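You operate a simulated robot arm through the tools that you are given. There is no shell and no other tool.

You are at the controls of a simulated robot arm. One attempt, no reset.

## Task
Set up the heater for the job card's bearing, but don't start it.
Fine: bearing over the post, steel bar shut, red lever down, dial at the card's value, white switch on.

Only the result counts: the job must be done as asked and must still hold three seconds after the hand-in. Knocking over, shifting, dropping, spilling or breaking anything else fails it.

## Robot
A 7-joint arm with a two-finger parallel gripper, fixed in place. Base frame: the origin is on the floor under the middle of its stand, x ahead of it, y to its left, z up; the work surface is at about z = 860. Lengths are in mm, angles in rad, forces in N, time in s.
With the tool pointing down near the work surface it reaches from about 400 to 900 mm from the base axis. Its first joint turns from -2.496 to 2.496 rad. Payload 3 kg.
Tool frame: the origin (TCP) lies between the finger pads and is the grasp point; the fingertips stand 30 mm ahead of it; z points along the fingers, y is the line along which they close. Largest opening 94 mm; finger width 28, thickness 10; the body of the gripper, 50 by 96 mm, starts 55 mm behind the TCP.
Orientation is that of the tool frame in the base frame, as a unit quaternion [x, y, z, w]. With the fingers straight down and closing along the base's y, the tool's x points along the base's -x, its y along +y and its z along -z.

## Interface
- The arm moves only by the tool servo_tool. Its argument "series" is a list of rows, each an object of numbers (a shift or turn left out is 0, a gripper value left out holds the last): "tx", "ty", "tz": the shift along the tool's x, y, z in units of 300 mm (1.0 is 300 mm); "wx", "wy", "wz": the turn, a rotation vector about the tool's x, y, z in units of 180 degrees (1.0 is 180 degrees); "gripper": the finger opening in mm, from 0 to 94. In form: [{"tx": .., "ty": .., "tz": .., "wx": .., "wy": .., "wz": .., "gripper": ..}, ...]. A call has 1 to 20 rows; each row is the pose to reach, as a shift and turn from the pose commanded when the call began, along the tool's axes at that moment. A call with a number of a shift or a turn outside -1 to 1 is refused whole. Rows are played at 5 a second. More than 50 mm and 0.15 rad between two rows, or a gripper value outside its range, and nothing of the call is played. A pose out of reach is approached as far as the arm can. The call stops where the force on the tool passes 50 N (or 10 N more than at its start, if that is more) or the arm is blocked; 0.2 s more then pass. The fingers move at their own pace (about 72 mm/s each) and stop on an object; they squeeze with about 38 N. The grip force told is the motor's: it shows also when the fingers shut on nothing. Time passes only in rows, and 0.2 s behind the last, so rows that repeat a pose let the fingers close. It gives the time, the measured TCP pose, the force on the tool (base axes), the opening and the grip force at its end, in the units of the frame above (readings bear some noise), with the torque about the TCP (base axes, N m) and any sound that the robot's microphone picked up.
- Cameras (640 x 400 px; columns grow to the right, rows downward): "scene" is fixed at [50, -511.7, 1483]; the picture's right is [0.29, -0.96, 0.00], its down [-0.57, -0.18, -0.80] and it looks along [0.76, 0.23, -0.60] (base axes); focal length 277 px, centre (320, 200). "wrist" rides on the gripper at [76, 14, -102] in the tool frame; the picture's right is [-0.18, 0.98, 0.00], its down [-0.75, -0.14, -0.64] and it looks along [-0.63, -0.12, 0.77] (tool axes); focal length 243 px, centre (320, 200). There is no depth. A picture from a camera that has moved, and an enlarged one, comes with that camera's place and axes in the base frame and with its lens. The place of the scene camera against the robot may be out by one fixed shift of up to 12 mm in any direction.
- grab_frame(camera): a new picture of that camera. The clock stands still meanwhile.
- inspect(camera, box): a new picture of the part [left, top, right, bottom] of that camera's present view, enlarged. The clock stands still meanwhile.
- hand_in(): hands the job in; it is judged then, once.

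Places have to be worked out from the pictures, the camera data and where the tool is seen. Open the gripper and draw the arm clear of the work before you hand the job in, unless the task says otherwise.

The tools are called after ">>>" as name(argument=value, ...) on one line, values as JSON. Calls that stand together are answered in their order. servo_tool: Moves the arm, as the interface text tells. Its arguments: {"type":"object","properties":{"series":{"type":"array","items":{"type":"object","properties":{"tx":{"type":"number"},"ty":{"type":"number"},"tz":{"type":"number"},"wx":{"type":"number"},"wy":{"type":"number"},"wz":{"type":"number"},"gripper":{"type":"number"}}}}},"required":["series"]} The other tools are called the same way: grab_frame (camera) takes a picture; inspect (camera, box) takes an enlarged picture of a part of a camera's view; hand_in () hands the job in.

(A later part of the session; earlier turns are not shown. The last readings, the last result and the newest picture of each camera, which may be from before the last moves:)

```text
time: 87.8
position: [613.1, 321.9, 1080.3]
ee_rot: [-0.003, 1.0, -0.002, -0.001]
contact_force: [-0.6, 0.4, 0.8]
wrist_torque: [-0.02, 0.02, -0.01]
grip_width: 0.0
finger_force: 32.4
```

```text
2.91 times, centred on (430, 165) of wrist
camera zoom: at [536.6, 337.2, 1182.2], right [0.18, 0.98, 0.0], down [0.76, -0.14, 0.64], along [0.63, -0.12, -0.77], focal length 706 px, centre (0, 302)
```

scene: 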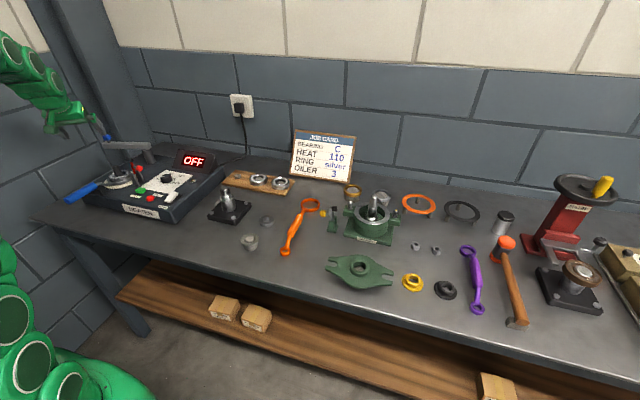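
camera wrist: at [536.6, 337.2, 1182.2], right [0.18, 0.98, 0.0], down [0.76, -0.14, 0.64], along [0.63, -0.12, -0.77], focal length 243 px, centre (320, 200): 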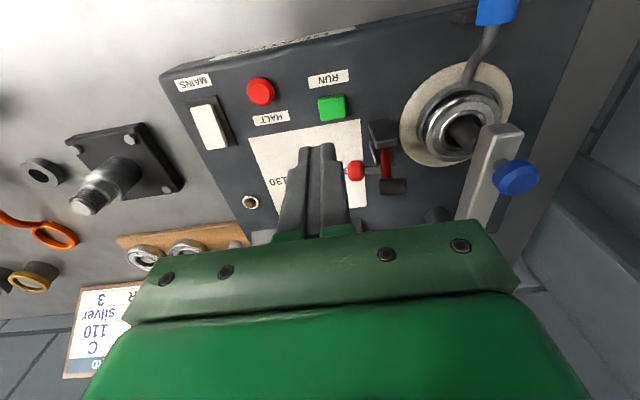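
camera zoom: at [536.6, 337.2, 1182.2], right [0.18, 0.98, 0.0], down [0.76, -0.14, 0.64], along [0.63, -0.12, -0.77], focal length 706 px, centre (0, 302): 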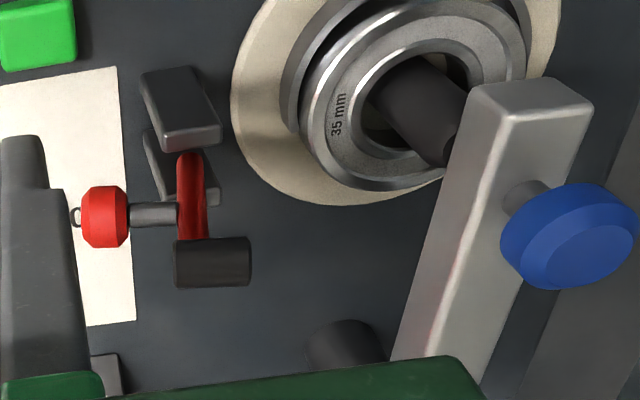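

The lever's knob is at (665, 346, 992). With the fingers closed I go beside it on its −y side at tip height 985 and then push toward +y.

>>> servo_tool(series=[{"tx": -0.06, "ty": -0.023, "tz": 0.03}, {"tx": -0.12, "ty": -0.03, "tz": 0.08}, {"tx": -0.173, "ty": -0.03, "tz": 0.15}, {"tx": -0.173, "ty": -0.03, "tz": 0.217}, {"tx": -0.173, "ty": -0.03, "tz": 0.217}])

>>> inspect(camera="scene", box=[90, 125, 190, 195])

>>> grab_frame(camera="wrist")

```text
time: 89.0
position: [663.8, 312.3, 1013.6]
ee_rot: [-0.003, 1.0, -0.001, -0.001]
contact_force: [-0.2, 0.6, -0.2]
wrist_torque: [0.02, 0.0, 0.02]
grip_width: 0.1
finger_force: 32.9
```

```text
5.71 times, centred on (140, 160) of scene
camera zoom: at [50.0, -511.7, 1483.0], right [0.29, -0.96, 0.0], down [-0.57, -0.18, -0.8], along [0.76, 0.23, -0.6], focal length 1584 px, centre (1349, 429)
```

zoom: 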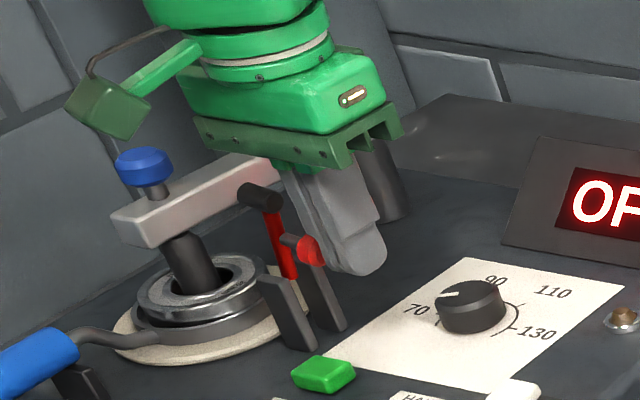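

```text
taken
camera wrist: at [587.0, 327.7, 1116.1], right [0.18, 0.98, 0.0], down [0.76, -0.14, 0.64], along [0.63, -0.12, -0.77], focal length 243 px, centre (320, 200)
```

wrist: 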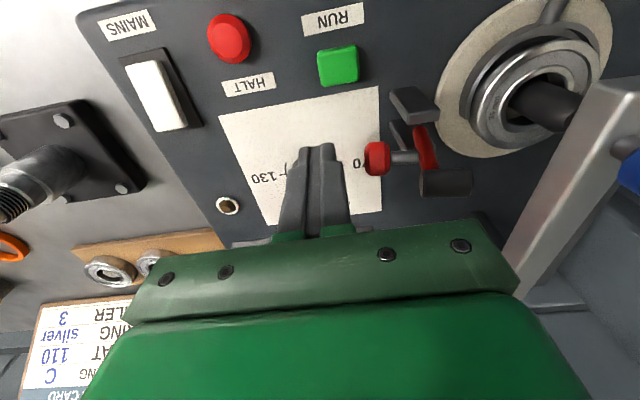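

Fingers are lined up with the knob. I push toward +y in 8 mm steps.

>>> servo_tool(series=[{"ty": 0.027}, {"ty": 0.054}, {"ty": 0.08}, {"ty": 0.107}, {"ty": 0.134}, {"ty": 0.134}])

>>> inspect(camera="scene", box=[90, 125, 190, 195])

>>> grab_frame(camera="wrist")

```text
time: 89.8
position: [666.1, 337.1, 1015.3]
ee_rot: [-0.002, 1.0, -0.002, 0.0]
contact_force: [-7.7, -11.4, 8.5]
wrist_torque: [-0.2, 0.18, 0.06]
grip_width: 0.0
finger_force: 33.5
stopped in row 4: the force on the tool passed its limit at 61 N (the readings are from after the stop); the commanded pose is now the measured one
```

```text
5.71 times, centred on (140, 160) of scene
camera zoom: at [50.0, -511.7, 1483.0], right [0.29, -0.96, 0.0], down [-0.57, -0.18, -0.8], along [0.76, 0.23, -0.6], focal length 1584 px, centre (1349, 429)
```

zoom: 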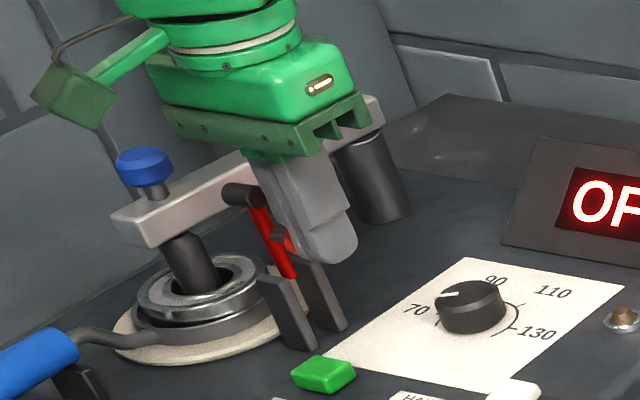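

```text
taken
camera wrist: at [589.8, 352.1, 1118.2], right [0.18, 0.98, -0.01], down [0.75, -0.14, 0.64], along [0.63, -0.12, -0.77], focal length 243 px, centre (320, 200)
```

wrist: 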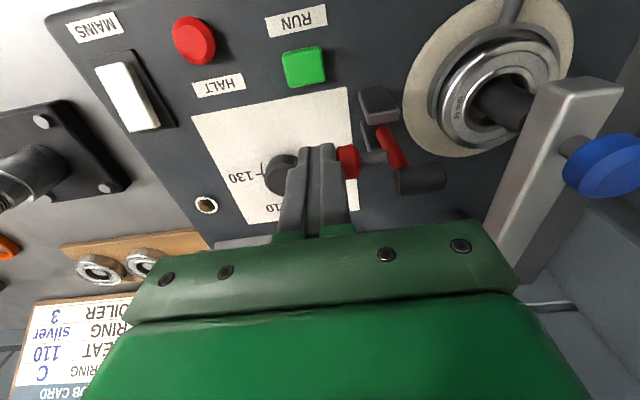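

The lever does turn toward +y. The stop was a force peak, so I continue more slowly in 3 mm steps.

>>> servo_tool(series=[{"ty": 0.01}, {"ty": 0.02}, {"ty": 0.03}, {"ty": 0.04}, {"ty": 0.05}, {"ty": 0.06}, {"ty": 0.06}])

>>> inspect(camera="scene", box=[90, 125, 190, 195])

```text
time: 90.4
position: [667.3, 337.8, 1018.3]
ee_rot: [0.0, 1.0, -0.004, 0.0]
contact_force: [0.4, -5.9, 5.6]
wrist_torque: [-0.07, -0.01, 0.03]
grip_width: 0.0
finger_force: 32.9
stopped in row 2: the force on the tool passed its limit at 55 N (the readings are from after the stop); the commanded pose is now the measured one
```

```text
5.71 times, centred on (140, 160) of scene
camera zoom: at [50.0, -511.7, 1483.0], right [0.29, -0.96, 0.0], down [-0.57, -0.18, -0.8], along [0.76, 0.23, -0.6], focal length 1584 px, centre (1349, 429)
```

zoom: 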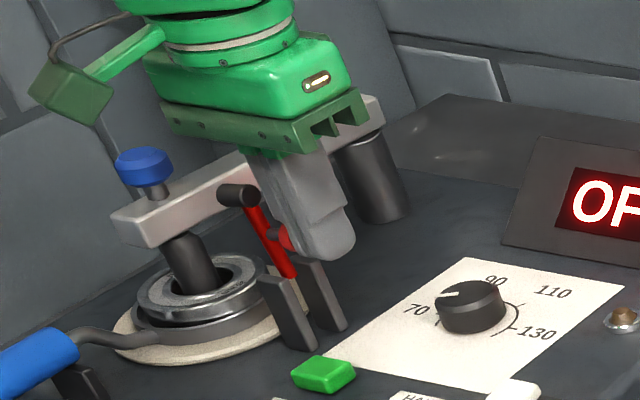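

>>> inspect(camera="wrist", box=[280, 70, 460, 230])

>>> inspect(camera="scene", box=[115, 145, 160, 185])

```text
2.50 times, centred on (370, 150) of wrist
camera zoom: at [590.7, 354.7, 1119.3], right [0.18, 0.98, -0.01], down [0.75, -0.14, 0.64], along [0.63, -0.12, -0.77], focal length 606 px, centre (195, 325)
```

zoom: 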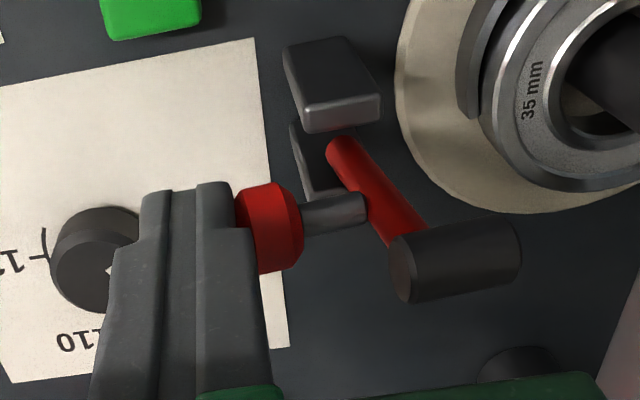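

```text
10.00 times, centred on (138, 165) of scene
camera zoom: at [50.0, -511.7, 1483.0], right [0.29, -0.96, 0.0], down [-0.57, -0.18, -0.8], along [0.76, 0.23, -0.6], focal length 2772 px, centre (2145, 550)
```

zoom: 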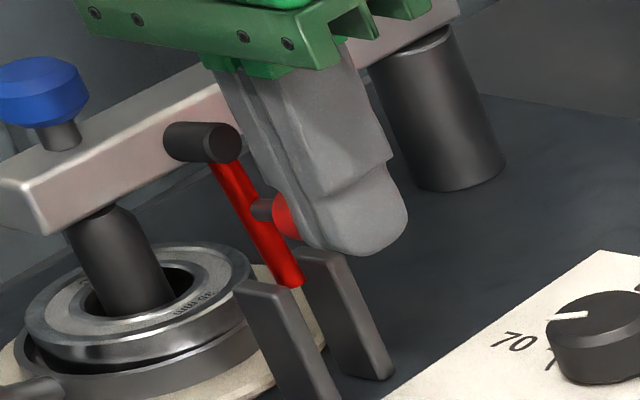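

The lever is about 13° over now but resists more than 50 N at the knob's short radius. I move up to push near its end (at the black tip, 70 mm from the pivot), where less force is needed.

>>> servo_tool(series=[{"ty": -0.03}, {"ty": -0.03, "tz": -0.05}, {"ty": -0.02, "tz": -0.087}, {"ty": 0.03, "tz": -0.087}, {"ty": 0.07, "tz": -0.087}, {"ty": 0.07, "tz": -0.087}])

>>> inspect(camera="scene", box=[100, 130, 170, 190])

>>> grab_frame(camera="wrist")

```text
time: 91.8
position: [668.1, 359.2, 1042.7]
ee_rot: [0.0, 1.0, -0.003, 0.0]
contact_force: [1.0, 0.1, -0.9]
wrist_torque: [-0.05, 0.01, 0.01]
grip_width: 0.0
finger_force: 32.8
```

```text
6.67 times, centred on (135, 160) of scene
camera zoom: at [50.0, -511.7, 1483.0], right [0.29, -0.96, 0.0], down [-0.57, -0.18, -0.8], along [0.76, 0.23, -0.6], focal length 1848 px, centre (1553, 467)
```

zoom: 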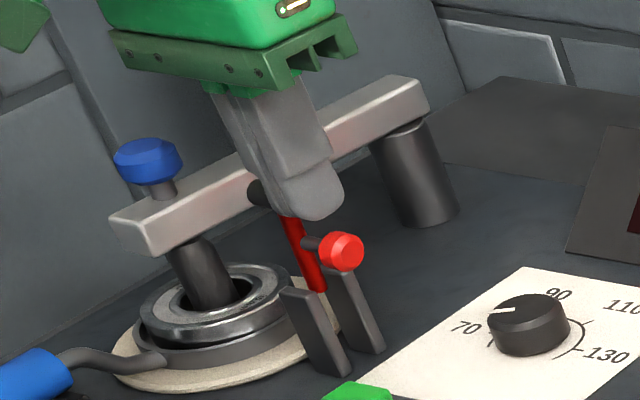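

```text
taken
camera wrist: at [591.3, 375.6, 1145.1], right [0.18, 0.98, -0.01], down [0.75, -0.14, 0.64], along [0.63, -0.12, -0.77], focal length 243 px, centre (320, 200)
```

wrist: 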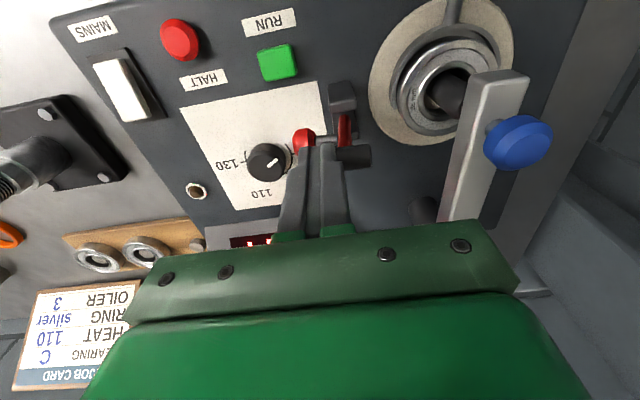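

Finger is now just behind the lever's end. I push toward +y in small steps.

>>> servo_tool(series=[{"ty": 0.01}, {"ty": 0.02}, {"ty": 0.03}, {"ty": 0.04}, {"ty": 0.05}, {"ty": 0.06}, {"ty": 0.07}, {"ty": 0.08}, {"ty": 0.08}])

>>> inspect(camera="scene", box=[100, 130, 170, 190])

>>> inspect(camera="wrist", box=[280, 70, 460, 230])

```text
time: 93.8
position: [667.9, 383.8, 1042.9]
ee_rot: [-0.001, 1.0, -0.003, 0.0]
contact_force: [0.3, 0.3, 0.2]
wrist_torque: [0.02, -0.02, -0.01]
grip_width: 0.0
finger_force: 32.6
```

```text
6.67 times, centred on (135, 160) of scene
camera zoom: at [50.0, -511.7, 1483.0], right [0.29, -0.96, 0.0], down [-0.57, -0.18, -0.8], along [0.76, 0.23, -0.6], focal length 1848 px, centre (1553, 467)
```

zoom: 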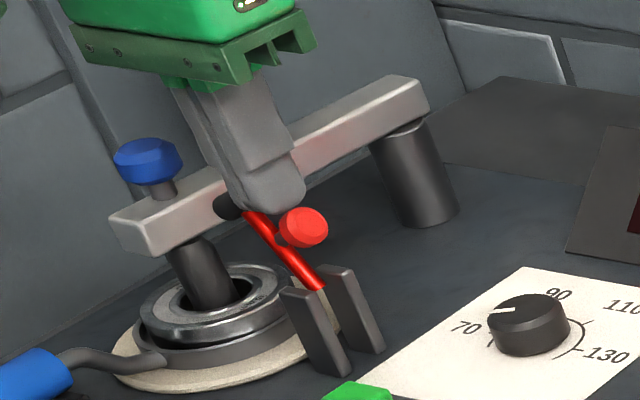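

```text
2.50 times, centred on (370, 150) of wrist
camera zoom: at [590.8, 400.0, 1145.0], right [0.18, 0.98, -0.01], down [0.75, -0.14, 0.64], along [0.63, -0.12, -0.77], focal length 606 px, centre (195, 325)
```

zoom: 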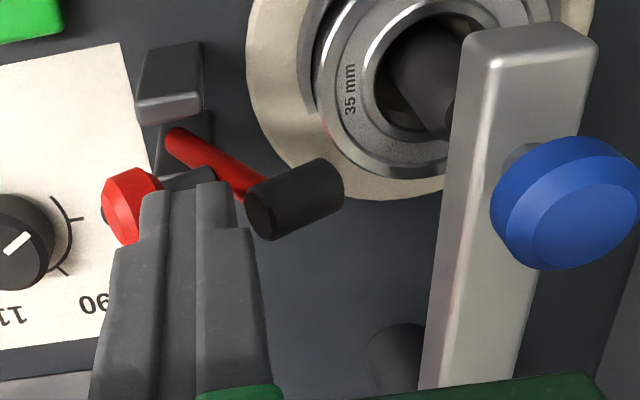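

The lever moved easily this time and is now leaning well over toward the bearing. I go up and around to come in behind its red knob and push it the rest of the way.

>>> servo_tool(series=[{"tz": -0.05}, {"tz": -0.1}, {"ty": -0.08, "tz": -0.1}, {"ty": -0.16, "tz": -0.1}, {"ty": -0.19, "tz": -0.05}, {"ty": -0.19, "tz": 0.03}, {"ty": -0.19, "tz": 0.08}, {"ty": -0.19, "tz": 0.08}])

>>> inspect(camera="scene", box=[100, 130, 170, 190])

>>> inspect(camera="wrist", box=[280, 70, 500, 230])

```text
time: 95.6
position: [667.6, 329.2, 1020.1]
ee_rot: [-0.001, 1.0, -0.004, 0.0]
contact_force: [-0.3, 0.1, 0.3]
wrist_torque: [0.02, 0.0, -0.02]
grip_width: 0.0
finger_force: 33.5
```

```text
6.67 times, centred on (135, 160) of scene
camera zoom: at [50.0, -511.7, 1483.0], right [0.29, -0.96, 0.0], down [-0.57, -0.18, -0.8], along [0.76, 0.23, -0.6], focal length 1848 px, centre (1553, 467)
```

zoom: 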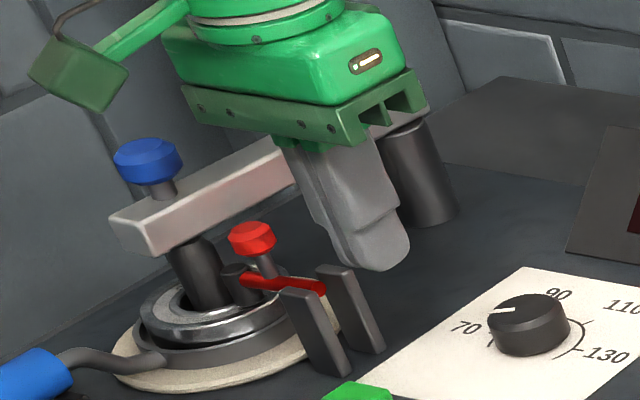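

```text
2.50 times, centred on (390, 150) of wrist
camera zoom: at [590.1, 343.4, 1121.4], right [0.18, 0.98, -0.01], down [0.75, -0.14, 0.64], along [0.63, -0.12, -0.77], focal length 606 px, centre (145, 325)
```

zoom: 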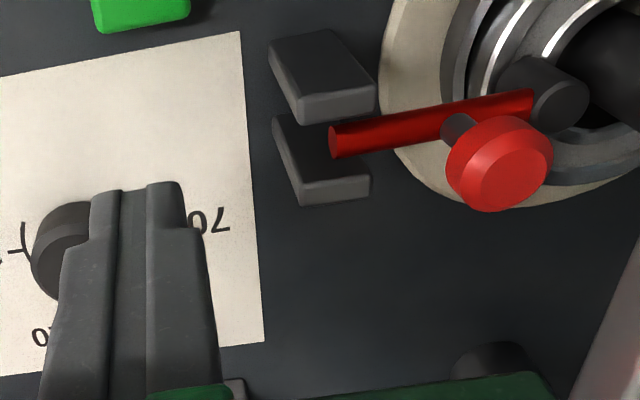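

The lever has tipped over centre and dropped by itself: its arm is horizontal and the black tip rests on the bearing. Now the dial: I rise and move above it for a clear look at the dial and switch.

>>> servo_tool(series=[{"tz": -0.08}, {"tz": -0.14, "tx": -0.04, "ty": -0.04}, {"tz": -0.14, "tx": -0.1, "ty": -0.097}, {"tz": -0.14, "tx": -0.1, "ty": -0.097}])

>>> grab_frame(camera="wrist")

>>> inspect(camera="wrist", box=[240, 40, 400, 160])

>>> inspect(camera="scene", box=[60, 110, 230, 225])

```text
time: 96.6
position: [699.0, 295.4, 1061.3]
ee_rot: [0.0, 1.0, -0.004, 0.0]
contact_force: [-0.1, 0.2, 0.3]
wrist_torque: [-0.02, 0.01, 0.01]
grip_width: 0.0
finger_force: 33.2
```

```text
taken
camera wrist: at [621.6, 311.3, 1162.6], right [0.18, 0.98, -0.01], down [0.75, -0.14, 0.64], along [0.63, -0.12, -0.77], focal length 243 px, centre (320, 200)
```

wrist: 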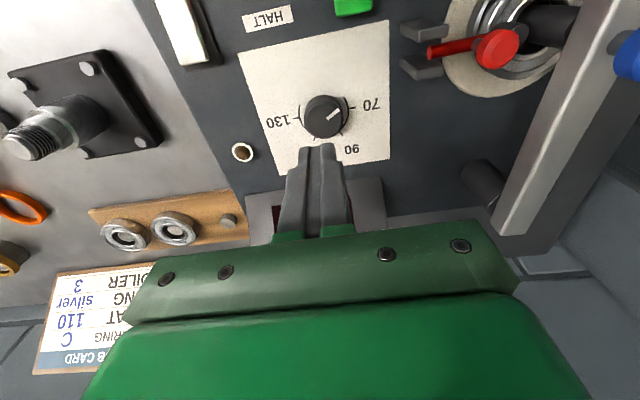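

```text
3.33 times, centred on (320, 100) of wrist
camera zoom: at [621.6, 311.3, 1162.6], right [0.18, 0.98, -0.01], down [0.75, -0.14, 0.64], along [0.63, -0.12, -0.77], focal length 809 px, centre (320, 533)
```

zoom: 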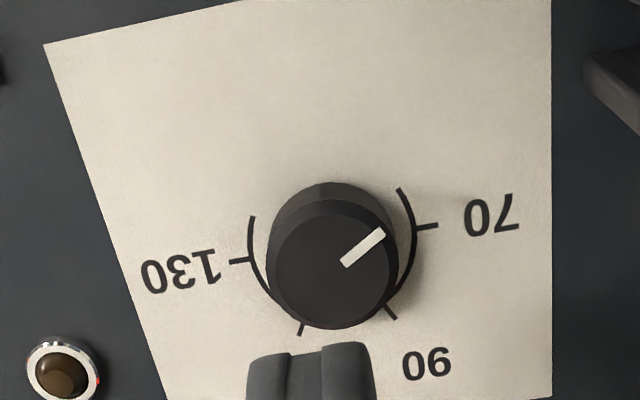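

```text
3.48 times, centred on (145, 168) of scene
camera zoom: at [50.0, -511.7, 1483.0], right [0.29, -0.96, 0.0], down [-0.57, -0.18, -0.8], along [0.76, 0.23, -0.6], focal length 964 px, centre (929, 313)
```

zoom: 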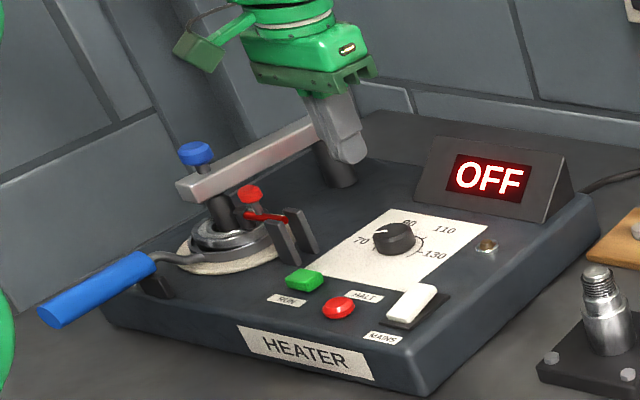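

The dial centre is at (713, 297), with ticks 60° apart (70 at +90°, 90 at +30°, 110 at −30°, 130 at −90° from +x) and the pointer now at about +120°. Before turning it I go to look at the MAINS rocker.

>>> servo_tool(series=[{"tx": 0.106, "ty": -0.106}, {"tx": 0.212, "ty": -0.212}, {"tx": 0.317, "ty": -0.317}, {"tx": 0.317, "ty": -0.317}])

>>> grab_frame(camera="wrist")

>>> inspect(camera="wrist", box=[250, 30, 410, 150])

>>> inspect(camera="scene", box=[140, 180, 200, 220])

```text
time: 97.6
position: [602.7, 198.1, 1063.8]
ee_rot: [-0.001, 1.0, -0.004, 0.0]
contact_force: [0.2, 0.4, 0.7]
wrist_torque: [-0.02, 0.01, 0.0]
grip_width: 0.0
finger_force: 32.6
```

```text
taken
camera wrist: at [524.9, 214.4, 1165.7], right [0.18, 0.98, -0.01], down [0.75, -0.14, 0.64], along [0.63, -0.12, -0.77], focal length 243 px, centre (320, 200)
```

wrist: 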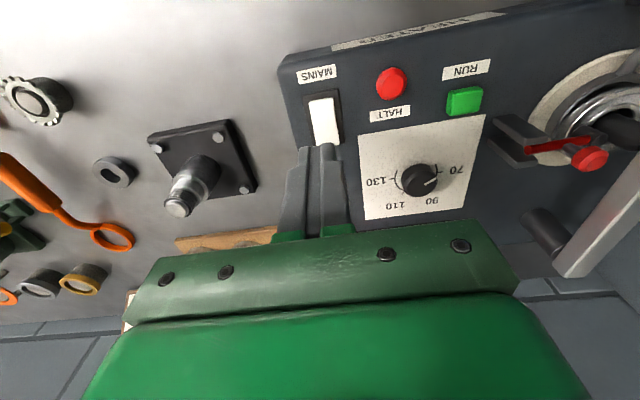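

```text
3.33 times, centred on (330, 90) of wrist
camera zoom: at [524.9, 214.4, 1165.7], right [0.18, 0.98, -0.01], down [0.75, -0.14, 0.64], along [0.63, -0.12, -0.77], focal length 809 px, centre (287, 567)
```

zoom: 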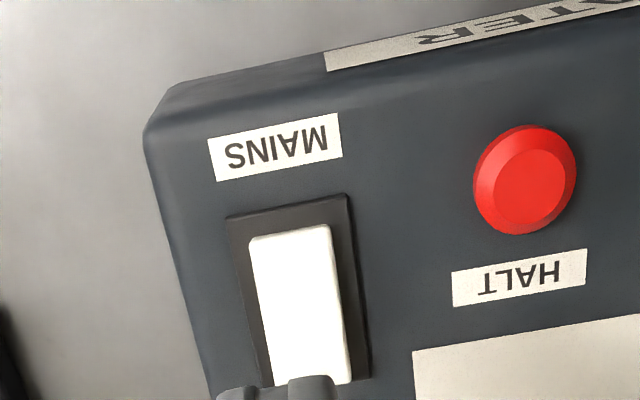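

```text
10.00 times, centred on (170, 200) of scene
camera zoom: at [50.0, -511.7, 1483.0], right [0.29, -0.96, 0.0], down [-0.57, -0.18, -0.8], along [0.76, 0.23, -0.6], focal length 2772 px, centre (1820, 200)
```

zoom: 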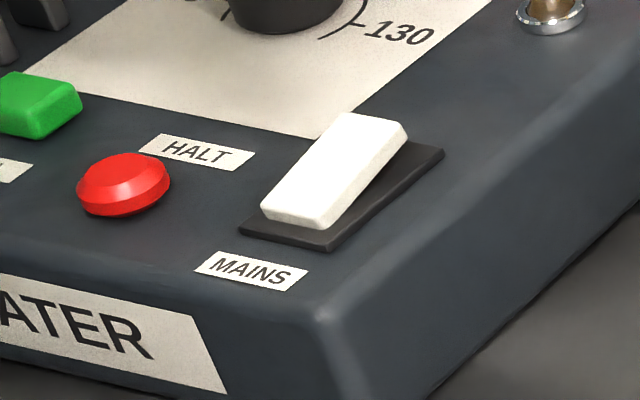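

The rocker's far (+x) end stands up at about (643, 198, 936) and the near end is down, so I must press the far end. I move above it with closed fingers.

>>> servo_tool(series=[{"tx": -0.06, "tz": 0.08, "wx": -0.0025}, {"tx": -0.124, "tz": 0.17, "wx": -0.0025}, {"tx": -0.124, "tz": 0.263, "wx": -0.0025}, {"tx": -0.124, "tz": 0.263, "wx": -0.0025}])

>>> grab_frame(camera="wrist")

>>> inspect(camera="scene", box=[130, 155, 220, 220])

```text
time: 98.6
position: [638.3, 199.4, 984.8]
ee_rot: [0.0, 1.0, 0.001, -0.001]
contact_force: [0.1, -0.1, -0.2]
wrist_torque: [0.0, 0.01, 0.0]
grip_width: 0.0
finger_force: 33.1
```

```text
taken
camera wrist: at [561.4, 215.1, 1087.1], right [0.18, 0.98, 0.0], down [0.75, -0.14, 0.64], along [0.63, -0.12, -0.77], focal length 243 px, centre (320, 200)
```

wrist: 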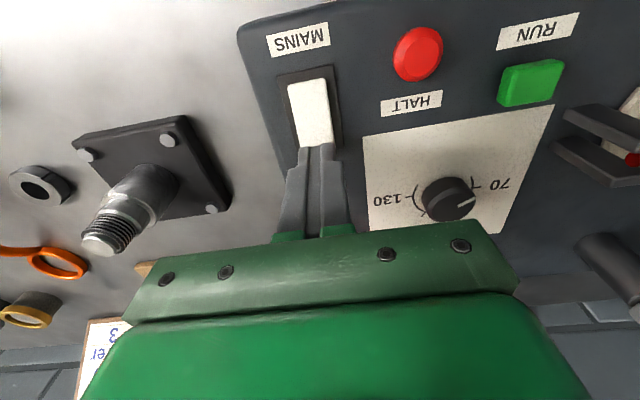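

```text
6.15 times, centred on (175, 188) of scene
camera zoom: at [50.0, -511.7, 1483.0], right [0.29, -0.96, 0.0], down [-0.57, -0.18, -0.8], along [0.76, 0.23, -0.6], focal length 1706 px, centre (1212, 277)
```

zoom: 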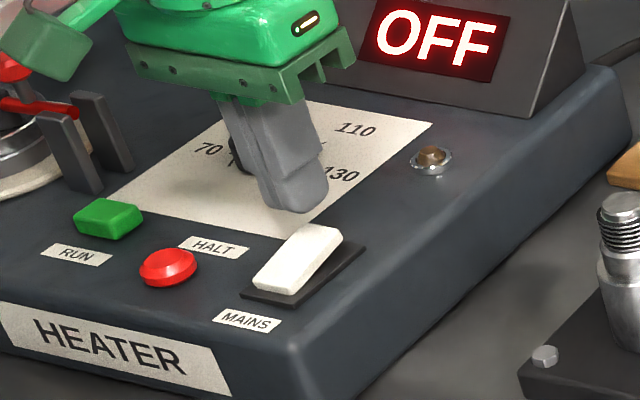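

The fingertips hang over the rocker's raised end. I press down in small steps.

>>> servo_tool(series=[{"tz": 0.025}, {"tz": 0.045}, {"tz": 0.06}, {"tz": 0.072}, {"tz": 0.084}, {"tz": 0.094}, {"tz": 0.094}])

>>> inspect(camera="scene", box=[130, 145, 220, 220])

```text
time: 99.8
position: [640.3, 201.4, 965.1]
ee_rot: [-0.001, 1.0, 0.0, 0.004]
contact_force: [0.7, -0.2, 7.7]
wrist_torque: [-0.04, 0.13, -0.06]
grip_width: 0.1
finger_force: 32.8
stopped in row 6: the force on the tool passed its limit at 62 N (the readings are from after the stop); the commanded pose is now the measured one
```

```text
5.33 times, centred on (175, 182) of scene
camera zoom: at [50.0, -511.7, 1483.0], right [0.29, -0.96, 0.0], down [-0.57, -0.18, -0.8], along [0.76, 0.23, -0.6], focal length 1478 px, centre (1093, 293)
```

zoom: 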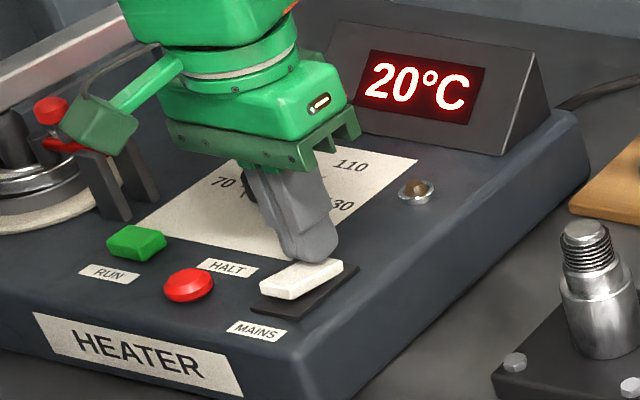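

The display now reads 20 °C, so the mains is on. I rise and move above the dial, then turn the wrist to test how far it can rotate in the negative direction.

>>> servo_tool(series=[{"tz": -0.1}, {"tz": -0.2, "wy": 0.0025}, {"tz": -0.3, "tx": -0.04, "ty": 0.05, "wy": 0.0025}, {"tz": -0.3, "tx": -0.12, "ty": 0.16, "wy": 0.0025}, {"tz": -0.3, "tx": -0.19, "ty": 0.25, "wy": 0.0025}, {"tz": -0.3, "tx": -0.242, "ty": 0.319, "wy": 0.0025}, {"tz": -0.3, "tx": -0.242, "ty": 0.319, "wy": 0.0025}])

>>> servo_tool(series=[{"wz": 0.042}, {"wz": 0.084}, {"wz": 0.126}, {"wz": 0.168}, {"wz": 0.21}, {"wz": 0.252}, {"wz": 0.294}, {"wz": 0.336}, {"wz": 0.378}, {"wz": 0.4167}, {"wz": 0.4167}])

>>> grab_frame(camera="wrist")

>>> inspect(camera="scene", box=[60, 110, 230, 225])

```text
time: 101.4
position: [712.8, 297.9, 1057.7]
ee_rot: [0.001, 1.0, 0.001, -0.001]
contact_force: [0.5, 0.6, 0.2]
wrist_torque: [-0.02, -0.02, 0.0]
grip_width: 0.1
finger_force: 32.4
```

```text
time: 103.8
position: [712.5, 295.3, 1054.2]
ee_rot: [0.608, 0.794, 0.0, -0.002]
contact_force: [-0.2, 0.5, -0.4]
wrist_torque: [-0.02, 0.02, 0.02]
grip_width: 0.0
finger_force: 32.5
```

```text
taken
camera wrist: at [706.2, 375.2, 1156.9], right [1.0, 0.08, 0.0], down [0.06, -0.77, 0.64], along [0.05, -0.64, -0.77], focal length 243 px, centre (320, 200)
```

wrist: 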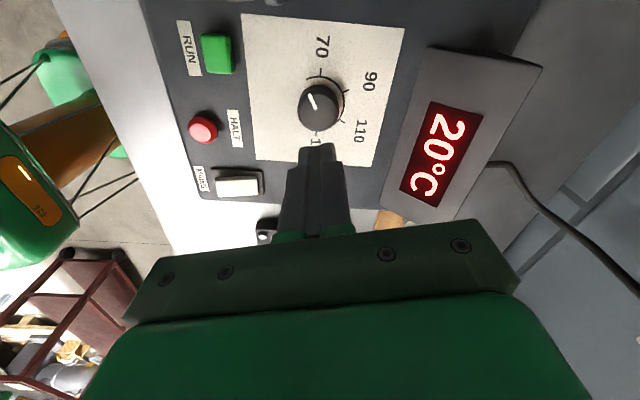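

```text
3.48 times, centred on (145, 168) of scene
camera zoom: at [50.0, -511.7, 1483.0], right [0.29, -0.96, 0.0], down [-0.57, -0.18, -0.8], along [0.76, 0.23, -0.6], focal length 964 px, centre (929, 313)
```

zoom: 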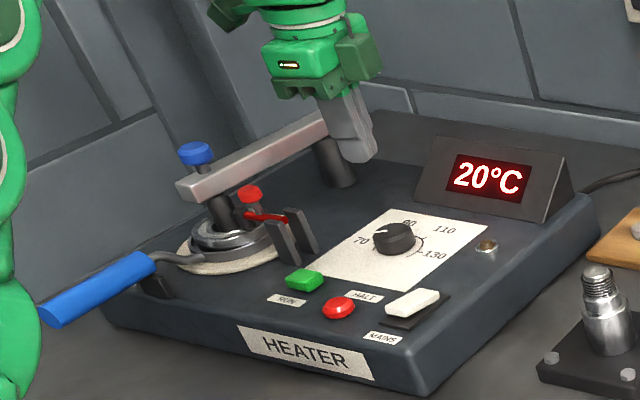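

Yaw −75° is reachable, so I can turn the dial the needed ~150° in one grip from +75° to −75°. First I measure the pointer exactly from this side.

>>> inspect(camera="wrist", box=[260, 40, 400, 160])

```text
3.33 times, centred on (330, 100) of wrist
camera zoom: at [706.2, 375.2, 1156.9], right [1.0, 0.08, 0.0], down [0.06, -0.77, 0.64], along [0.05, -0.64, -0.77], focal length 809 px, centre (287, 533)
```

zoom: 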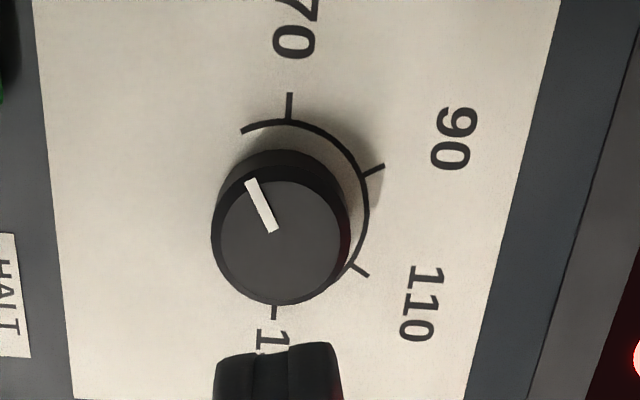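

The pointer is at 119–120°, so it needs −150°. The heater top is nearer z 925 and the dial centre near (710.5, 295.5). I rotate the open gripper to yaw +75° above the dial.

>>> servo_tool(series=[{"wz": -0.046, "gripper": 64}, {"wz": -0.092}, {"wz": -0.138}, {"wz": -0.184}, {"wz": -0.23}, {"wz": -0.276}, {"wz": -0.322}, {"wz": -0.368}, {"wz": -0.414}, {"wz": -0.46}, {"wz": -0.506}, {"wz": -0.552}, {"wz": -0.598}, {"wz": -0.644}, {"wz": -0.69}, {"wz": -0.736}, {"wz": -0.782}, {"wz": -0.828, "tx": -0.003, "ty": -0.0077}, {"wz": -0.8333, "tx": -0.0031, "ty": -0.0077}, {"wz": -0.8333, "tx": -0.0031, "ty": -0.0077}])

>>> grab_frame(camera="wrist")

>>> inspect(camera="wrist", box=[260, 40, 400, 160])

```text
time: 108.0
position: [710.6, 297.7, 1054.5]
ee_rot: [-0.609, 0.793, 0.002, 0.0]
contact_force: [-0.3, 0.0, -0.2]
wrist_torque: [-0.02, 0.02, -0.01]
grip_width: 64.0
finger_force: 0.0
```

```text
taken
camera wrist: at [676.5, 227.7, 1156.4], right [-0.9, 0.43, 0.0], down [0.33, 0.69, 0.64], along [0.28, 0.58, -0.77], focal length 243 px, centre (320, 200)
```

wrist: 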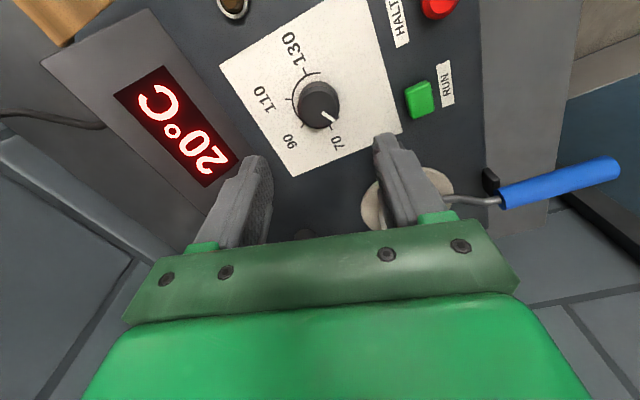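

```text
3.33 times, centred on (330, 100) of wrist
camera zoom: at [676.5, 227.7, 1156.4], right [-0.9, 0.43, 0.0], down [0.33, 0.69, 0.64], along [0.28, 0.58, -0.77], focal length 809 px, centre (287, 533)
```

zoom: 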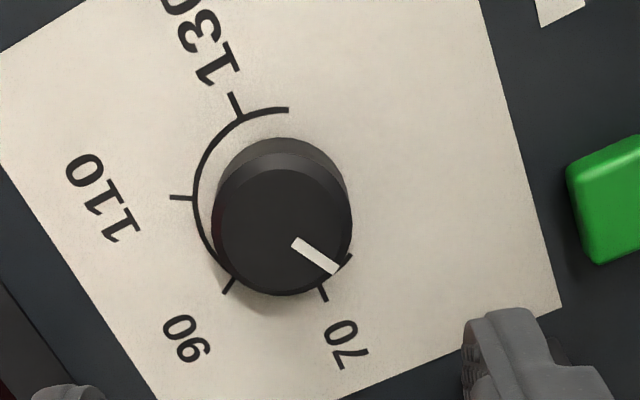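

The knob is centred under the gripper within 1 mm. I descend to TCP z ≈ 960 around it.

>>> servo_tool(series=[{"tz": 0.1}, {"tz": 0.2}, {"tz": 0.27}, {"tz": 0.3}, {"tz": 0.315}, {"tz": 0.315}])

>>> inspect(camera="scene", box=[130, 145, 220, 215])

>>> grab_frame(camera="wrist")

```text
time: 109.4
position: [709.3, 296.1, 959.4]
ee_rot: [-0.609, 0.793, 0.002, -0.001]
contact_force: [-0.6, 0.5, -0.5]
wrist_torque: [-0.01, -0.03, -0.03]
grip_width: 63.8
finger_force: 0.0
```

```text
5.71 times, centred on (175, 180) of scene
camera zoom: at [50.0, -511.7, 1483.0], right [0.29, -0.96, 0.0], down [-0.57, -0.18, -0.8], along [0.76, 0.23, -0.6], focal length 1584 px, centre (1149, 314)
```

zoom: 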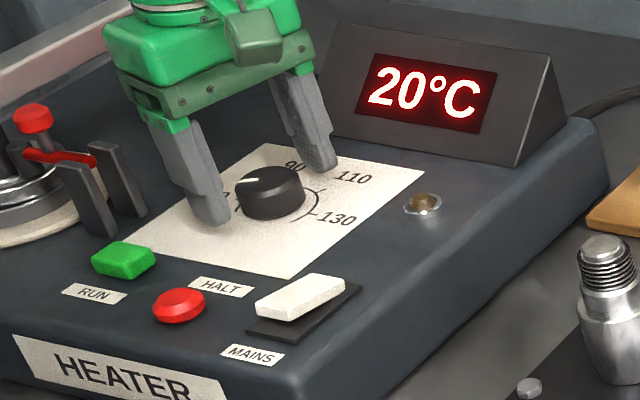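

```text
taken
camera wrist: at [676.2, 226.3, 1061.7], right [-0.9, 0.43, 0.0], down [0.33, 0.69, 0.64], along [0.28, 0.58, -0.77], focal length 243 px, centre (320, 200)
```

wrist: 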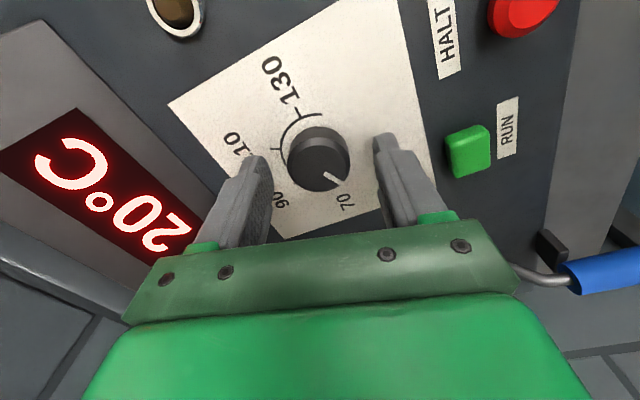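

The fingers straddle the knob without contact. I close on it.

>>> servo_tool(series=[{"gripper": 20}, {"gripper": 20}, {"gripper": 20}, {"gripper": 20}])

```text
time: 110.4
position: [710.9, 295.1, 959.1]
ee_rot: [-0.609, 0.794, 0.001, 0.0]
contact_force: [21.0, -0.7, -6.0]
wrist_torque: [0.5, -0.99, 0.01]
grip_width: 37.3
finger_force: 45.2
```

Gripped at 37 mm with a 21 N sideways bias, so I shift 1.5 mm toward +x to relieve it and turn the first 30°.

>>> servo_tool(series=[{"tx": -0.0013, "ty": -0.0048}, {"tx": -0.0013, "ty": -0.0048, "wz": 0.04}, {"tx": -0.0013, "ty": -0.0048, "wz": 0.08}, {"tx": -0.0013, "ty": -0.0048, "wz": 0.12}, {"tx": -0.0013, "ty": -0.0048, "wz": 0.1667}, {"tx": -0.0013, "ty": -0.0048, "wz": 0.1667}])

>>> inspect(camera="wrist", box=[240, 60, 420, 220])

>>> inspect(camera="scene", box=[130, 145, 220, 215])

```text
time: 111.8
position: [711.1, 295.0, 960.0]
ee_rot: [-0.383, 0.924, 0.001, 0.0]
contact_force: [-39.5, -9.6, 21.0]
wrist_torque: [-0.24, 1.14, 0.0]
grip_width: 37.4
finger_force: 44.7
```

```text
2.50 times, centred on (330, 140) of wrist
camera zoom: at [646.7, 252.5, 1061.9], right [-0.56, 0.83, 0.0], down [0.64, 0.43, 0.64], along [0.53, 0.36, -0.77], focal length 606 px, centre (295, 350)
```

zoom: 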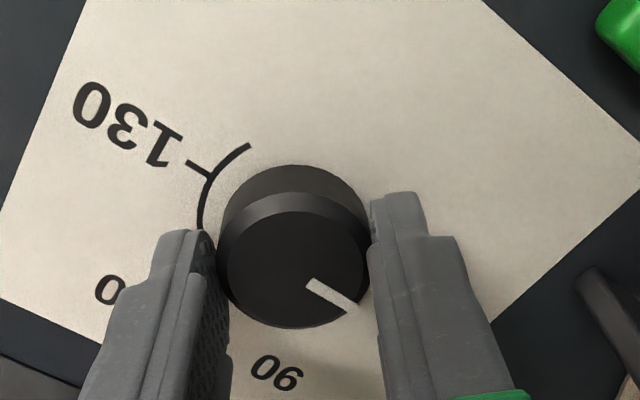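

```text
5.71 times, centred on (175, 180) of scene
camera zoom: at [50.0, -511.7, 1483.0], right [0.29, -0.96, 0.0], down [-0.57, -0.18, -0.8], along [0.76, 0.23, -0.6], focal length 1584 px, centre (1149, 314)
```

zoom: 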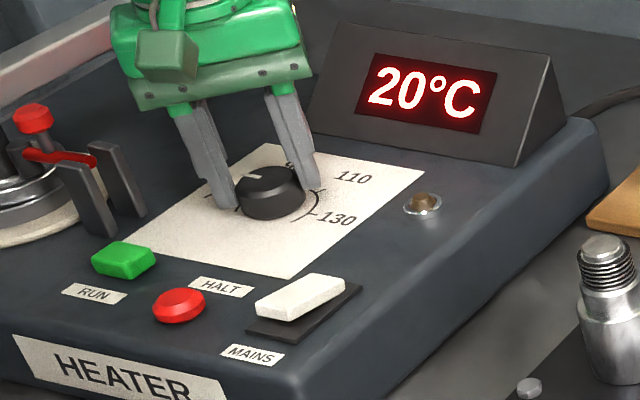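

The knob follows the gripper. I take out the sideways load (about −1 mm in x) and continue another 60°.

>>> servo_tool(series=[{"tx": 0.0028, "ty": 0.0019, "tz": -0.0017}, {"tx": 0.0028, "ty": 0.0019, "tz": -0.0017, "wz": 0.042}, {"tx": 0.0028, "ty": 0.0019, "tz": -0.0017, "wz": 0.084}, {"tx": 0.0028, "ty": 0.0019, "tz": -0.0017, "wz": 0.126}, {"tx": 0.0028, "ty": 0.0019, "tz": -0.0017, "wz": 0.168}, {"tx": 0.0028, "ty": 0.0019, "tz": -0.0017, "wz": 0.21}, {"tx": 0.0028, "ty": 0.0019, "tz": -0.0017, "wz": 0.252}, {"tx": 0.0028, "ty": 0.0019, "tz": -0.0017, "wz": 0.294}, {"tx": 0.0028, "ty": 0.0019, "tz": -0.0017, "wz": 0.3333}, {"tx": 0.0028, "ty": 0.0019, "tz": -0.0017, "wz": 0.3333}])

>>> inspect(camera="wrist", box=[240, 60, 420, 220])

```text
time: 114.0
position: [711.6, 294.9, 959.9]
ee_rot: [0.132, 0.991, 0.001, -0.002]
contact_force: [-16.9, -14.5, -23.3]
wrist_torque: [-0.45, 0.11, -0.04]
grip_width: 37.5
finger_force: 45.1
```

```text
2.50 times, centred on (330, 140) of wrist
camera zoom: at [640.9, 329.9, 1062.0], right [0.43, 0.9, 0.0], down [0.69, -0.33, 0.64], along [0.58, -0.28, -0.77], focal length 606 px, centre (295, 350)
```

zoom: 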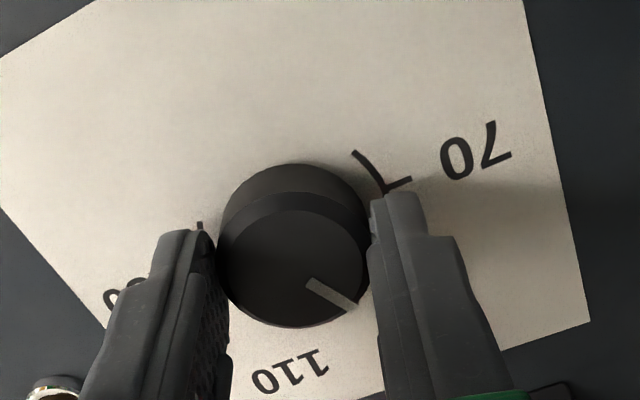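

The pointer has moved 90° (now near 90). I relieve slightly and turn the remaining 60°.

>>> servo_tool(series=[{"tx": 0.0013, "ty": -0.0017, "tz": 0.0015}, {"tx": 0.0013, "ty": -0.0017, "tz": 0.0015, "wz": 0.042}, {"tx": 0.0013, "ty": -0.0017, "tz": 0.0015, "wz": 0.084}, {"tx": 0.0013, "ty": -0.0017, "tz": 0.0015, "wz": 0.126}, {"tx": 0.0013, "ty": -0.0017, "tz": 0.0015, "wz": 0.168}, {"tx": 0.0013, "ty": -0.0017, "tz": 0.0015, "wz": 0.21}, {"tx": 0.0013, "ty": -0.0017, "tz": 0.0015, "wz": 0.252}, {"tx": 0.0013, "ty": -0.0017, "tz": 0.0015, "wz": 0.294}, {"tx": 0.0013, "ty": -0.0017, "tz": 0.0015, "wz": 0.3333}, {"tx": 0.0013, "ty": -0.0017, "tz": 0.0015, "wz": 0.3333}])

>>> inspect(camera="wrist", box=[240, 60, 420, 220])

>>> inspect(camera="scene", box=[130, 145, 220, 215])

```text
time: 116.2
position: [712.0, 294.8, 960.2]
ee_rot: [0.61, 0.793, 0.001, -0.002]
contact_force: [28.8, -4.1, -13.9]
wrist_torque: [0.22, -0.86, -0.03]
grip_width: 37.4
finger_force: 45.4
```

```text
2.50 times, centred on (330, 140) of wrist
camera zoom: at [704.5, 373.2, 1062.2], right [1.0, 0.07, 0.0], down [0.06, -0.77, 0.64], along [0.05, -0.64, -0.77], focal length 606 px, centre (295, 350)
```

zoom: 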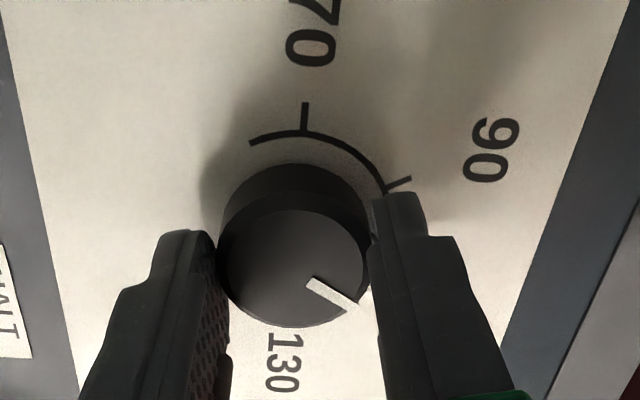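

```text
5.71 times, centred on (175, 180) of scene
camera zoom: at [50.0, -511.7, 1483.0], right [0.29, -0.96, 0.0], down [-0.57, -0.18, -0.8], along [0.76, 0.23, -0.6], focal length 1584 px, centre (1149, 314)
```

zoom: 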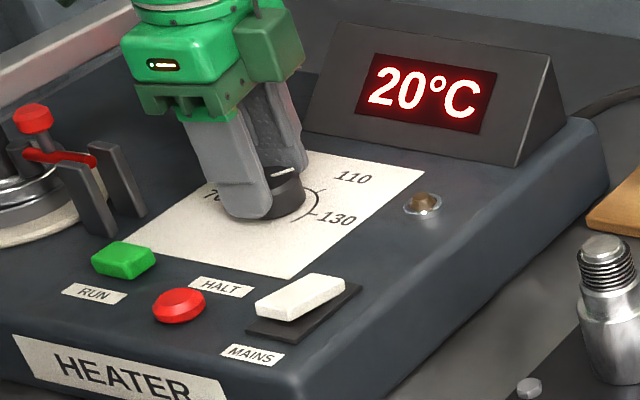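

By my projection the pointer is now at about −30°, i.e. on the 110 mark. I release the knob and rise to verify.

>>> servo_tool(series=[{"gripper": 50}, {"gripper": 64}, {"gripper": 64}, {"tz": -0.1}, {"tz": -0.2}, {"tz": -0.32}, {"tz": -0.32}])

>>> grab_frame(camera="wrist")

>>> inspect(camera="wrist", box=[260, 40, 400, 160])

>>> inspect(camera="scene", box=[140, 150, 210, 200])

```text
time: 117.8
position: [710.1, 296.6, 1055.8]
ee_rot: [0.609, 0.793, 0.0, -0.002]
contact_force: [-0.5, 0.0, -0.7]
wrist_torque: [-0.02, 0.0, -0.02]
grip_width: 63.8
finger_force: 0.2
```

```text
taken
camera wrist: at [704.4, 374.3, 1159.0], right [1.0, 0.08, 0.0], down [0.06, -0.77, 0.64], along [0.05, -0.64, -0.77], focal length 243 px, centre (320, 200)
```

wrist: 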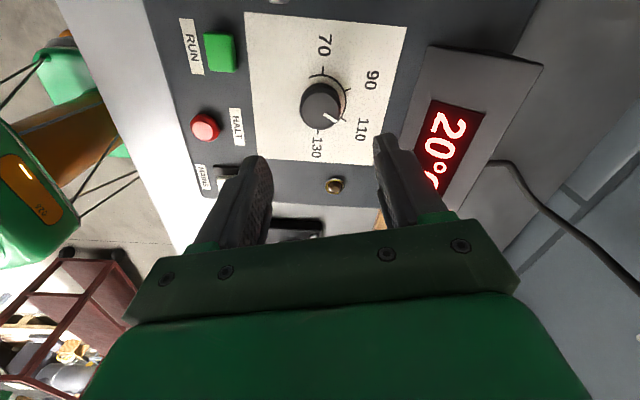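

```text
3.33 times, centred on (330, 100) of wrist
camera zoom: at [704.4, 374.3, 1159.0], right [1.0, 0.08, 0.0], down [0.06, -0.77, 0.64], along [0.05, -0.64, -0.77], focal length 809 px, centre (287, 533)
```

zoom: 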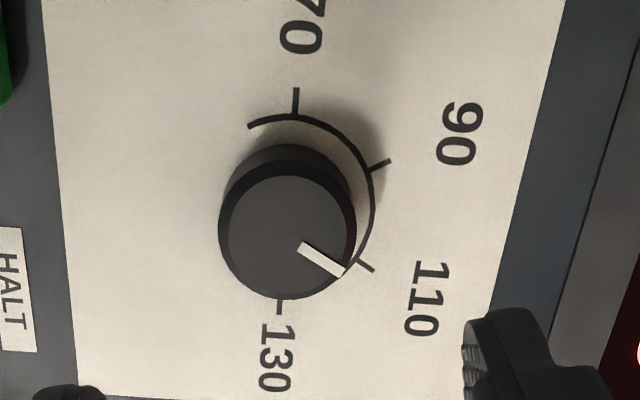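

```text
8.00 times, centred on (175, 175) of scene
camera zoom: at [50.0, -511.7, 1483.0], right [0.29, -0.96, 0.0], down [-0.57, -0.18, -0.8], along [0.76, 0.23, -0.6], focal length 2218 px, centre (1480, 400)
```

zoom: 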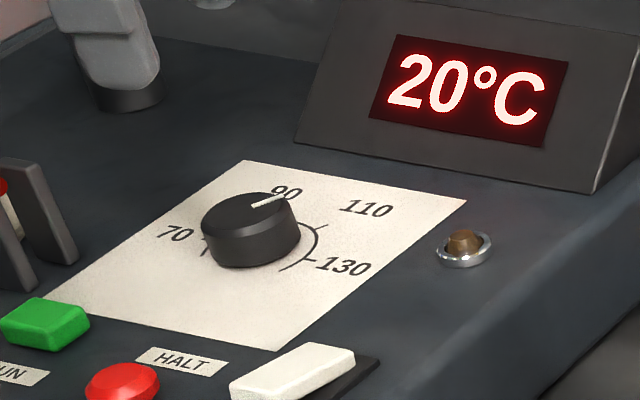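

The pointer looks very near 110 (my estimate −27° to −30°). I turn the wrist back to the standard direction for a second, independent reading.

>>> servo_tool(series=[{"wz": -0.046}, {"wz": -0.092}, {"wz": -0.138}, {"wz": -0.184}, {"wz": -0.23}, {"wz": -0.276}, {"wz": -0.322, "tx": 0.005, "ty": -0.02}, {"wz": -0.368, "tx": 0.01, "ty": -0.04}, {"wz": -0.4167, "tx": 0.0173, "ty": -0.0644}, {"wz": -0.4167, "tx": 0.0173, "ty": -0.0644}])

>>> grab_frame(camera="wrist")

>>> inspect(camera="wrist", box=[265, 60, 385, 170])

```text
refused: row 9 steps farther than a row can; nothing moved
```

```text
taken
camera wrist: at [704.4, 374.3, 1159.0], right [1.0, 0.08, 0.0], down [0.06, -0.77, 0.64], along [0.05, -0.64, -0.77], focal length 243 px, centre (320, 200)
```

wrist: 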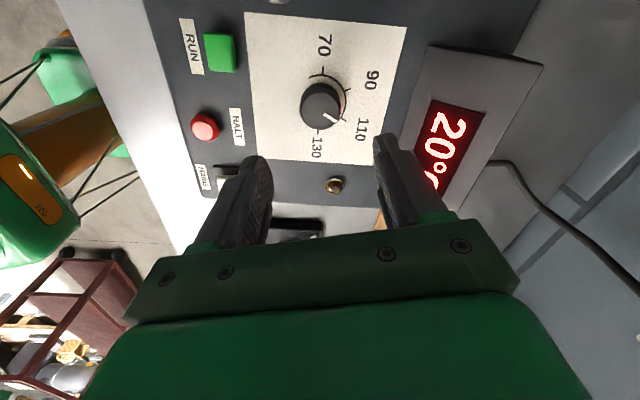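

```text
3.64 times, centred on (325, 115) of wrist
camera zoom: at [704.4, 374.3, 1159.0], right [1.0, 0.08, 0.0], down [0.06, -0.77, 0.64], along [0.05, -0.64, -0.77], focal length 882 px, centre (302, 509)
```

zoom: 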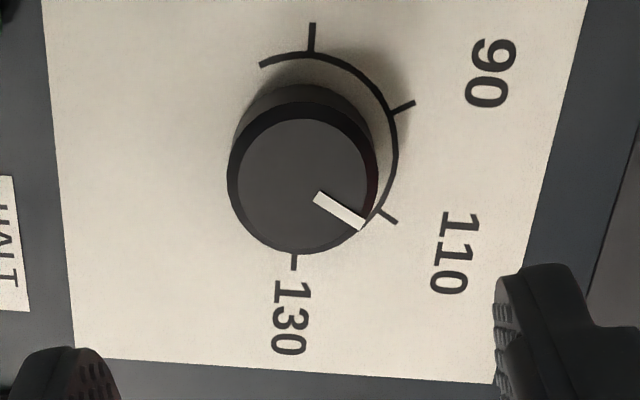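

The last row stepped slightly too far and the call was refused, so nothing moved. I resend the same rotation with smaller steps.

>>> servo_tool(series=[{"wz": -0.042}, {"wz": -0.084}, {"wz": -0.126}, {"wz": -0.168}, {"wz": -0.21}, {"wz": -0.252}, {"wz": -0.294, "tx": 0.005, "ty": -0.02}, {"wz": -0.336, "tx": 0.01, "ty": -0.04}, {"wz": -0.378, "tx": 0.0173, "ty": -0.0644}, {"wz": -0.4167, "tx": 0.0173, "ty": -0.0644}, {"wz": -0.4167, "tx": 0.0173, "ty": -0.0644}])

>>> grab_frame(camera="wrist")

>>> inspect(camera="wrist", box=[265, 60, 385, 170])

```text
time: 120.2
position: [691.7, 295.6, 1055.1]
ee_rot: [-0.001, 1.0, 0.001, 0.0]
contact_force: [-1.4, -0.8, -0.4]
wrist_torque: [0.01, -0.01, 0.0]
grip_width: 63.9
finger_force: 0.1
```

```text
taken
camera wrist: at [614.2, 310.9, 1158.2], right [0.18, 0.98, 0.0], down [0.76, -0.14, 0.64], along [0.63, -0.12, -0.77], focal length 243 px, centre (320, 200)
```

wrist: 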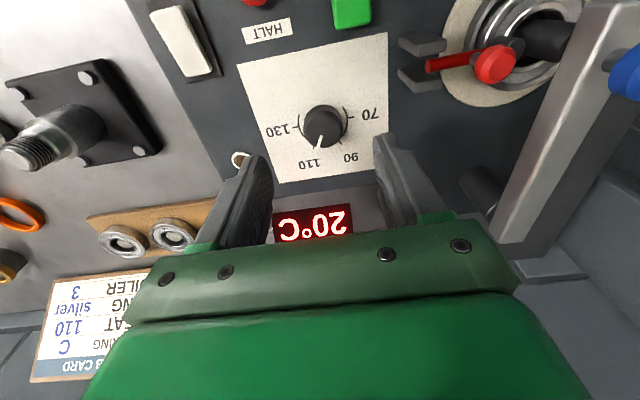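

```text
3.64 times, centred on (325, 115) of wrist
camera zoom: at [614.2, 310.9, 1158.2], right [0.18, 0.98, 0.0], down [0.76, -0.14, 0.64], along [0.63, -0.12, -0.77], focal length 882 px, centre (302, 509)
```

zoom: 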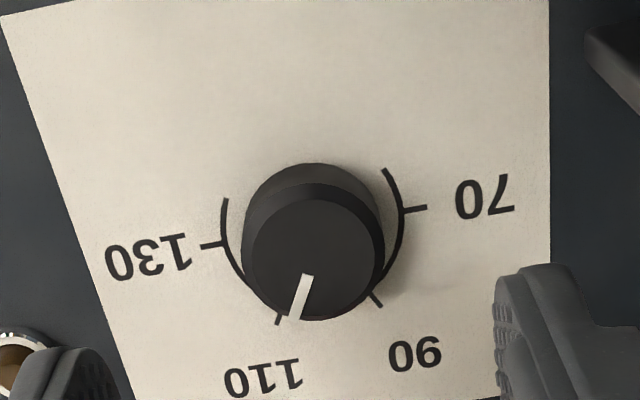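

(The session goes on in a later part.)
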